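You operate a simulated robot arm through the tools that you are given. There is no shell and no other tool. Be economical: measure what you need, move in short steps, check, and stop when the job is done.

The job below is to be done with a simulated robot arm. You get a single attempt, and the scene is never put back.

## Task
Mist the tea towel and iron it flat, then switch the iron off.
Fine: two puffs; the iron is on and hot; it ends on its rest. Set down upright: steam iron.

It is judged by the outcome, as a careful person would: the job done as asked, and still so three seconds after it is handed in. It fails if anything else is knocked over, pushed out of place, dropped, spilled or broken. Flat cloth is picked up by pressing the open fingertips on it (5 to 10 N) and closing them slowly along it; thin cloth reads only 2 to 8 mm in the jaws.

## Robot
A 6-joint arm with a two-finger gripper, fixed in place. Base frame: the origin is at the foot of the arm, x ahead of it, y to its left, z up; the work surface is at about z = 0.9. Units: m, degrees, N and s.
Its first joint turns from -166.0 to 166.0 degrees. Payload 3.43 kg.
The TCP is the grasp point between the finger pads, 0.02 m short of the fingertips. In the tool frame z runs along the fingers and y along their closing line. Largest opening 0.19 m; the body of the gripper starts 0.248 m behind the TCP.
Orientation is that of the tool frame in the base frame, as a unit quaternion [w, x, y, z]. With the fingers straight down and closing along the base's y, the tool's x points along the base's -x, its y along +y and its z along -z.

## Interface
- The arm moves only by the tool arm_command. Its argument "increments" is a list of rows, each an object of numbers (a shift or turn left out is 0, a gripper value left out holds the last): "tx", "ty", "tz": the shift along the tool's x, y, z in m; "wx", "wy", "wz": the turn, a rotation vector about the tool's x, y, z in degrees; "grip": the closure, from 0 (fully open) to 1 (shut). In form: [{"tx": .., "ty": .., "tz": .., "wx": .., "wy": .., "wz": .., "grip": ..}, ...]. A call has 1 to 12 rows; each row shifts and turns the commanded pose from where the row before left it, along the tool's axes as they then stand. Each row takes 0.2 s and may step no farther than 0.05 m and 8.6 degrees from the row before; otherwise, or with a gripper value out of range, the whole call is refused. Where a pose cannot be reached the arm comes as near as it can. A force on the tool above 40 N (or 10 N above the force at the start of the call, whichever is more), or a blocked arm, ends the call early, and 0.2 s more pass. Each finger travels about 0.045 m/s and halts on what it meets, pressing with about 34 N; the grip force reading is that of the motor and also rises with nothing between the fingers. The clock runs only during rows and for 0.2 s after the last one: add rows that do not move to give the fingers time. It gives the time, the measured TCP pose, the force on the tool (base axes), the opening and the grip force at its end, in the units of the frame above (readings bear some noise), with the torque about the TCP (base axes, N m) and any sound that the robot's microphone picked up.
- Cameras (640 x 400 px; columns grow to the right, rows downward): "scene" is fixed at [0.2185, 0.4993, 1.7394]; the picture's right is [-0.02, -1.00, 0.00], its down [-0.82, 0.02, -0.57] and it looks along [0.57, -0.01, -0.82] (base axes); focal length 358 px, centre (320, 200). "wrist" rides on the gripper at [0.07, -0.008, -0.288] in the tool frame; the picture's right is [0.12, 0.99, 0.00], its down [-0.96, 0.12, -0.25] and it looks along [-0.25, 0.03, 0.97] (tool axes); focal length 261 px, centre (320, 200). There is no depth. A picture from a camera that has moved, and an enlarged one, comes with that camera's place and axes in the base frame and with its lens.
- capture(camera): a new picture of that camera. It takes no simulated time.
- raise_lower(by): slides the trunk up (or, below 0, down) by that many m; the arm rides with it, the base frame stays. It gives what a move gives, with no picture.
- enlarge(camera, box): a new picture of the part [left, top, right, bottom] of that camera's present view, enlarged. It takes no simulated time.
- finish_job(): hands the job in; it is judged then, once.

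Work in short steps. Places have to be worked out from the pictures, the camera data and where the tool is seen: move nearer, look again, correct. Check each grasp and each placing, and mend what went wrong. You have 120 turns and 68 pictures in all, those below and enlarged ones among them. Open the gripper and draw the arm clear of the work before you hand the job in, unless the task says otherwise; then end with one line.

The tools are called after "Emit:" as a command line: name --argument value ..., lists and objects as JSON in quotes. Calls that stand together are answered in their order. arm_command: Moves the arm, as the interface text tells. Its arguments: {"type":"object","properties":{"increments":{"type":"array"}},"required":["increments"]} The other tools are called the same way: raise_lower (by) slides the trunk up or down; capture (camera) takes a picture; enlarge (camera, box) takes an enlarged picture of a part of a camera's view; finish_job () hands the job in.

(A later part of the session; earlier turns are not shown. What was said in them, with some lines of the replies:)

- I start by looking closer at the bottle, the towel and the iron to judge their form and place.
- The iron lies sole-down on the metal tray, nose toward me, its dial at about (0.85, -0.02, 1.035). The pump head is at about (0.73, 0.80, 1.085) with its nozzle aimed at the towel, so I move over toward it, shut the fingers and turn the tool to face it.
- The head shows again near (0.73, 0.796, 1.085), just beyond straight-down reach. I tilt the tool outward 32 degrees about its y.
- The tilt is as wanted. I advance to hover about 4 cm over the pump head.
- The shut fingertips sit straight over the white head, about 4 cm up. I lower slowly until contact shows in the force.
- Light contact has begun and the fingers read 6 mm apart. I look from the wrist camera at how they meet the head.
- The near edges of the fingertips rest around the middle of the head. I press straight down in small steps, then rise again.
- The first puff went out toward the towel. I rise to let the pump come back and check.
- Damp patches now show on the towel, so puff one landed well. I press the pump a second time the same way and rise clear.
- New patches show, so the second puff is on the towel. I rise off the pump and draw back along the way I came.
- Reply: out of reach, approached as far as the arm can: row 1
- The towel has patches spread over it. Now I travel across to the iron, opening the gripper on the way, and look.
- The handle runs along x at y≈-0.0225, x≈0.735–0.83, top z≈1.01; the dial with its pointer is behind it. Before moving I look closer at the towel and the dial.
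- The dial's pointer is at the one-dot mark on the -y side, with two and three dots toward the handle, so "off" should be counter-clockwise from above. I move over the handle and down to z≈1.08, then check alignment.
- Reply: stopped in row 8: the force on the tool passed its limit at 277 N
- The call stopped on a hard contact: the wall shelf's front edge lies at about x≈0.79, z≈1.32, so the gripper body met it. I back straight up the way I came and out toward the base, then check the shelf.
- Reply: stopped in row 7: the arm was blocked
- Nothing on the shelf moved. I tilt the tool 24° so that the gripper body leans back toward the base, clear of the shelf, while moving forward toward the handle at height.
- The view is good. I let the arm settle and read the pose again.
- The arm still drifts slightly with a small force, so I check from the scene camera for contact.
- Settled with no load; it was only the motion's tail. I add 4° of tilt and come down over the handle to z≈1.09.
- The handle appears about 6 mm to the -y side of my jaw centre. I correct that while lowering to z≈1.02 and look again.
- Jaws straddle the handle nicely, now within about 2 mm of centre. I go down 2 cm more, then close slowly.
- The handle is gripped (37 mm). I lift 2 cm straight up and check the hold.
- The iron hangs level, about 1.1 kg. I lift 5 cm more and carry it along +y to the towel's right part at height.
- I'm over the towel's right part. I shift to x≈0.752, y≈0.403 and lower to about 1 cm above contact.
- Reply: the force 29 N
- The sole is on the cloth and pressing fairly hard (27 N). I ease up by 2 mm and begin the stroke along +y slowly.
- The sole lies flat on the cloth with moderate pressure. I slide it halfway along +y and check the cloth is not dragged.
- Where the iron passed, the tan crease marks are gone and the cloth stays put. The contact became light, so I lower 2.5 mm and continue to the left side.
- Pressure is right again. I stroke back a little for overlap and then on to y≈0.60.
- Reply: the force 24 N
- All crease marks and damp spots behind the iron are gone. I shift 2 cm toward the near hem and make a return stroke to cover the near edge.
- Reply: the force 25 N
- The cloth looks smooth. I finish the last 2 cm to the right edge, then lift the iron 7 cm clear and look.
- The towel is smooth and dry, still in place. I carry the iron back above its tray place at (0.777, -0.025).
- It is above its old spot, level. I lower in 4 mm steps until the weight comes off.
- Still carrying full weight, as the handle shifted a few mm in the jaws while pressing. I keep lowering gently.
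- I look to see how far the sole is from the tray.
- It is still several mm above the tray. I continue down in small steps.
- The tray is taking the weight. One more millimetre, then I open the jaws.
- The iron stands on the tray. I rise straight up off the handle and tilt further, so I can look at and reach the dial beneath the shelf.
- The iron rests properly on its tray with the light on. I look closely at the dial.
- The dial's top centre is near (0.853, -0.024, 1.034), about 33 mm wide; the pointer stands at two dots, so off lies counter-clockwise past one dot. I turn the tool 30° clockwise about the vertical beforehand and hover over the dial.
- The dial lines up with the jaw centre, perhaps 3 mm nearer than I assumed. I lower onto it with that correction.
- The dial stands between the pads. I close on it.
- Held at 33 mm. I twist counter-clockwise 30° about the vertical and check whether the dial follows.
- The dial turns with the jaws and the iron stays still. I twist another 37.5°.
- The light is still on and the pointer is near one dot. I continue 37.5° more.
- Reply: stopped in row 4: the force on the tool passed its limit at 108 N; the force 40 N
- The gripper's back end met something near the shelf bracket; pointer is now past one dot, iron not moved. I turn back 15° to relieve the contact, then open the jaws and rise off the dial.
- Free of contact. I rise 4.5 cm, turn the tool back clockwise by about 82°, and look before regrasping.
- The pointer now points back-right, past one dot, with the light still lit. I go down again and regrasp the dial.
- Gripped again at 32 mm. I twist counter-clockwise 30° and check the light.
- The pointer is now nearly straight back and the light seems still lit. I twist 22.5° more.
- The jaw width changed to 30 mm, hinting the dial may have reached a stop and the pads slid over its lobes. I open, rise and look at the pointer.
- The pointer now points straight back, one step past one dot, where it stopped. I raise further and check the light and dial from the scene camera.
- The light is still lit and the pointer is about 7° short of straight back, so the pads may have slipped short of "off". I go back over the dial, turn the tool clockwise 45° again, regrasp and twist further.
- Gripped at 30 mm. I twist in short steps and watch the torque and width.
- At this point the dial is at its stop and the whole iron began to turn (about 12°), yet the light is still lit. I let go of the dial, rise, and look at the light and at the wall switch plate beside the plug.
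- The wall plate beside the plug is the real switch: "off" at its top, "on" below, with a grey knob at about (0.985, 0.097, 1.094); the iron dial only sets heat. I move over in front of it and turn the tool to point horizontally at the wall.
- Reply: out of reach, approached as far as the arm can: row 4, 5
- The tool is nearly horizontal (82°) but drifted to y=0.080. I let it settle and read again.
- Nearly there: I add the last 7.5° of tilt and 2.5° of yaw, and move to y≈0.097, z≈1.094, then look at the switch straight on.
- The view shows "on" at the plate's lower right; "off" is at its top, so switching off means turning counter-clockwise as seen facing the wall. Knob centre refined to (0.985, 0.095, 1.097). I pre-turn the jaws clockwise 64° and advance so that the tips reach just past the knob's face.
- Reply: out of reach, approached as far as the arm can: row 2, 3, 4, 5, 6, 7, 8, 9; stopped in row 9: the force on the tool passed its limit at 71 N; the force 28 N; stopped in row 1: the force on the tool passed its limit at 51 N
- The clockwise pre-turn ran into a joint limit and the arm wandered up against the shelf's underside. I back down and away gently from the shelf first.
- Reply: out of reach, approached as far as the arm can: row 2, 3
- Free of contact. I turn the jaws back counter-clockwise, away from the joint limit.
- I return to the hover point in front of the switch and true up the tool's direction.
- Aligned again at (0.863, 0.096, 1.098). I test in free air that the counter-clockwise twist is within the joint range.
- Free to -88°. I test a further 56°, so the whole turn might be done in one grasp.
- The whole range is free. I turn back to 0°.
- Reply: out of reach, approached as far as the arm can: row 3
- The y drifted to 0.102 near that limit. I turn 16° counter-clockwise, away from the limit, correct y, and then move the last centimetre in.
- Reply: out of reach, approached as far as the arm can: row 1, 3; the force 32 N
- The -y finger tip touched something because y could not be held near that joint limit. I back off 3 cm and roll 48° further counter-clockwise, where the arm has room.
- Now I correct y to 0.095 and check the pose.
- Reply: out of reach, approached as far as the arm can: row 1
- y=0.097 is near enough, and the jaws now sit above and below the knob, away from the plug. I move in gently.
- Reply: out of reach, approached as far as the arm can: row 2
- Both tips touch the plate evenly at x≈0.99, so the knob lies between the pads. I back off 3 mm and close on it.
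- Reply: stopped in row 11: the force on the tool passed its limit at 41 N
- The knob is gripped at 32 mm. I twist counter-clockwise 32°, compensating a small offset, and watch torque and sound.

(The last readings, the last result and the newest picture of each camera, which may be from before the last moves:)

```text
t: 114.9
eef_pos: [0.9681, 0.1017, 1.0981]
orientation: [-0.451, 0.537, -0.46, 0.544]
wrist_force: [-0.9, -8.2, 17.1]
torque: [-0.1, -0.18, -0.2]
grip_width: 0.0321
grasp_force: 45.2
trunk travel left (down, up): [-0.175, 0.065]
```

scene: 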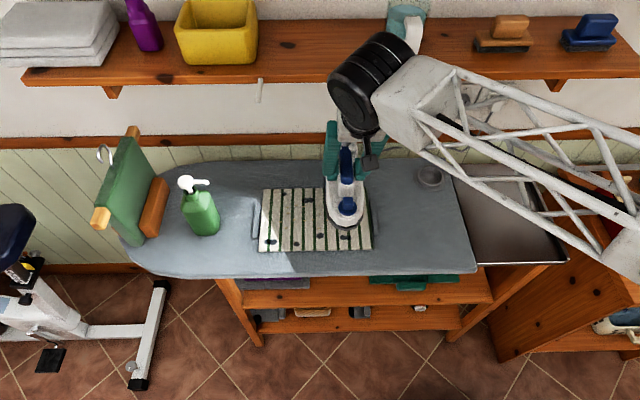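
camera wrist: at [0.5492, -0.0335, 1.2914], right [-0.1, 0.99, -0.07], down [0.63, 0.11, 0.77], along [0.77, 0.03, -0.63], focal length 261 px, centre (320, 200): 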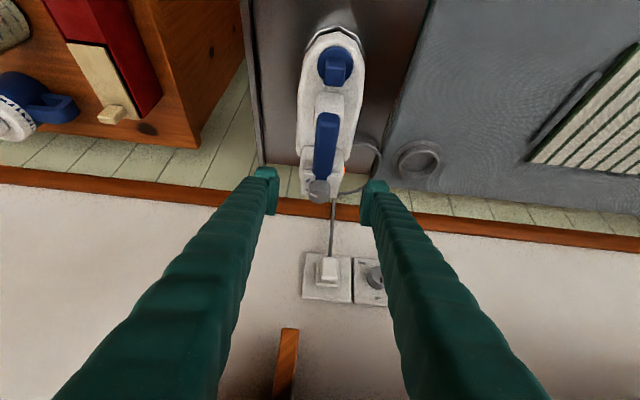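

Moderate load, the knob is turning with little torque. I continue another 40°.

Emit:
arm_command --increments '[{"wz": -8, "ty": 0.0008}, {"wz": -8, "ty": 0.0008}, {"wz": -8, "ty": 0.0008}, {"wz": -8, "ty": 0.0008}, {"wz": -8, "ty": 0.0008}, {}]'

```text
t: 116.3
eef_pos: [0.968, 0.1014, 1.0964]
orientation: [-0.239, 0.662, -0.247, 0.666]
wrist_force: [10.3, -8.4, 33.7]
torque: [-0.06, -0.2, -0.11]
grip_width: 0.032
grasp_force: 45.2
trunk travel left (down, up): [-0.175, 0.065]
```

An upward force of 34 N has built up, so my compensation was the wrong way. I shift up 4 mm to relieve it.

Emit:
arm_command --increments '[{"tx": 0.0015, "ty": -0.0013}, {"tx": 0.0015, "ty": -0.0013}, {}]'

```text
t: 117.1
eef_pos: [0.9677, 0.1019, 1.0955]
orientation: [-0.237, 0.664, -0.249, 0.664]
wrist_force: [0.9, -1.6, 9.5]
torque: [-0.08, -0.03, 0.13]
grip_width: 0.0318
grasp_force: 45.2
trunk travel left (down, up): [-0.175, 0.065]
```

Relieved. I twist a further 40°.

Emit:
arm_command --increments '[{"wz": -8}, {"wz": -8}, {"wz": -8}, {"wz": -8}, {"wz": -8}, {}]'

```text
t: 118.5
eef_pos: [0.9673, 0.0984, 1.0969]
orientation: [0.005, 0.709, -0.009, 0.705]
wrist_force: [-4.0, -36.7, -15.0]
torque: [0.55, 0.17, -0.38]
grip_width: 0.0321
grasp_force: 44.9
trunk travel left (down, up): [-0.175, 0.065]
```

Torque has risen to 0.55 N m, so the knob seems to be at its stop. I open, draw straight back out, and move clear so that the last picture can show switch and lamp.

Emit:
arm_command --increments '[{"grip": 0.85}, {"grip": 0.75}, {"grip": 0.7}, {}, {"tz": -0.02}, {"tz": -0.03}, {"tz": -0.04}, {"tz": -0.04}, {}]'

```text
t: 120.5
eef_pos: [0.8374, 0.1044, 1.098]
orientation: [0.003, 0.708, -0.006, 0.706]
wrist_force: [1.3, 0.8, 0.5]
torque: [-0.03, 0.03, 0.02]
grip_width: 0.0569
grasp_force: 0.2
trunk travel left (down, up): [-0.175, 0.065]
```

Free of the switch. I withdraw further, rise to z≈1.25 in front of the shelf, and swing toward -y out of the camera's line.

Emit:
arm_command --increments '[{"tz": -0.04}, {"tz": -0.04}, {"tz": -0.04}, {"tx": 0.03, "tz": -0.02}, {"tx": 0.03, "tz": -0.02}, {"tx": 0.04}, {"tx": 0.04}, {}]'

Emit:
arm_command --increments '[{"ty": 0.045}, {"ty": 0.045}, {"ty": 0.045}, {"ty": 0.045}, {"ty": 0.045}, {"ty": 0.045}, {}]'

```text
t: 122.3
eef_pos: [0.727, 0.1245, 1.2937]
orientation: [0.003, 0.708, -0.006, 0.706]
wrist_force: [-0.1, -0.3, -0.3]
torque: [0.02, -0.02, -0.03]
grip_width: 0.057
grasp_force: 0.1
out of reach, approached as far as the arm can: row 1, 2, 3
trunk travel left (down, up): [-0.175, 0.065]
```

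```text
t: 123.9
eef_pos: [0.7098, -0.0112, 1.3106]
orientation: [0.018, 0.71, -0.02, 0.703]
wrist_force: [-0.3, 0.6, 0.0]
torque: [0.01, 0.01, 0.05]
grip_width: 0.057
grasp_force: 0.0
out of reach, approached as far as the arm can: row 3, 4, 5, 6
trunk travel left (down, up): [-0.175, 0.065]
```

I tilt the fingers back down toward vertical, which frees the arm, then continue toward -y.

Emit:
arm_command --increments '[{"wy": -8}, {"wy": -8}, {"wy": -8}, {"wy": -8}, {"wy": -8}, {"wy": -8}, {}]'

```text
t: 125.5
eef_pos: [0.7001, -0.091, 1.2984]
orientation: [-0.02, 0.931, 0.0, 0.364]
wrist_force: [0.6, 0.5, 0.2]
torque: [0.02, 0.0, 0.02]
grip_width: 0.0568
grasp_force: 0.1
out of reach, approached as far as the arm can: row 1, 2, 3, 4, 5, 6
trunk travel left (down, up): [-0.175, 0.065]
```

Emit:
arm_command --increments '[{"tx": -0.025, "tz": -0.023, "ty": 0.02}, {"tx": -0.025, "tz": -0.023, "ty": 0.02}, {"tx": -0.025, "tz": -0.023, "ty": 0.02}, {"ty": 0.045}, {"ty": 0.045}, {"ty": 0.045}, {}]'

```text
t: 127.1
eef_pos: [0.5938, -0.295, 1.2935]
orientation: [-0.001, 0.935, -0.009, 0.355]
wrist_force: [-0.3, -0.8, -0.1]
torque: [0.07, -0.01, 0.04]
grip_width: 0.057
grasp_force: 0.0
out of reach, approached as far as the arm can: row 1
trunk travel left (down, up): [-0.175, 0.065]
```

The arm is well clear to the -y side. I use the last picture on the switch, the lamp and the iron on its tray.

Emit:
enlarge --camera "scene" --box '[430, 75, 580, 255]'

```text
2.22 times, centred on (505, 165) of scene
camera zoom: at [0.2185, 0.4993, 1.7394], right [-0.02, -1.0, 0.0], down [-0.82, 0.02, -0.57], along [0.57, -0.01, -0.82], focal length 795 px, centre (-91, 278)
```

zoom: 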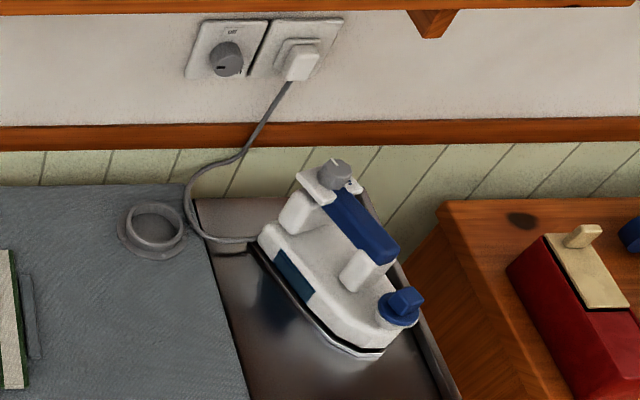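

The lamp is out, and the iron rests sole-down on its tray with the cord undisturbed. The arm is clear, so I open the gripper fully and hand in.

Emit:
arm_command --increments '[{"grip": 0}, {}, {}, {}, {}, {}, {}, {}]'

Emit:
finish_job

```text
t: 128.9
eef_pos: [0.5932, -0.293, 1.2938]
orientation: [-0.002, 0.935, -0.008, 0.355]
wrist_force: [0.1, 0.5, 0.1]
torque: [0.01, 0.0, -0.02]
grip_width: 0.1902
grasp_force: 0.0
trunk travel left (down, up): [-0.175, 0.065]
```

```text
The job is handed in.
```

I misted the tea towel with two puffs and ironed it flat. The iron is back sole-down on its tray, switched off at the wall with its lamp out. It sits about 12° askew because I turned its heat dial to the lowest stop first, and the arm bumped the wall shelf, its bracket area and the switch plate; nothing looked moved.
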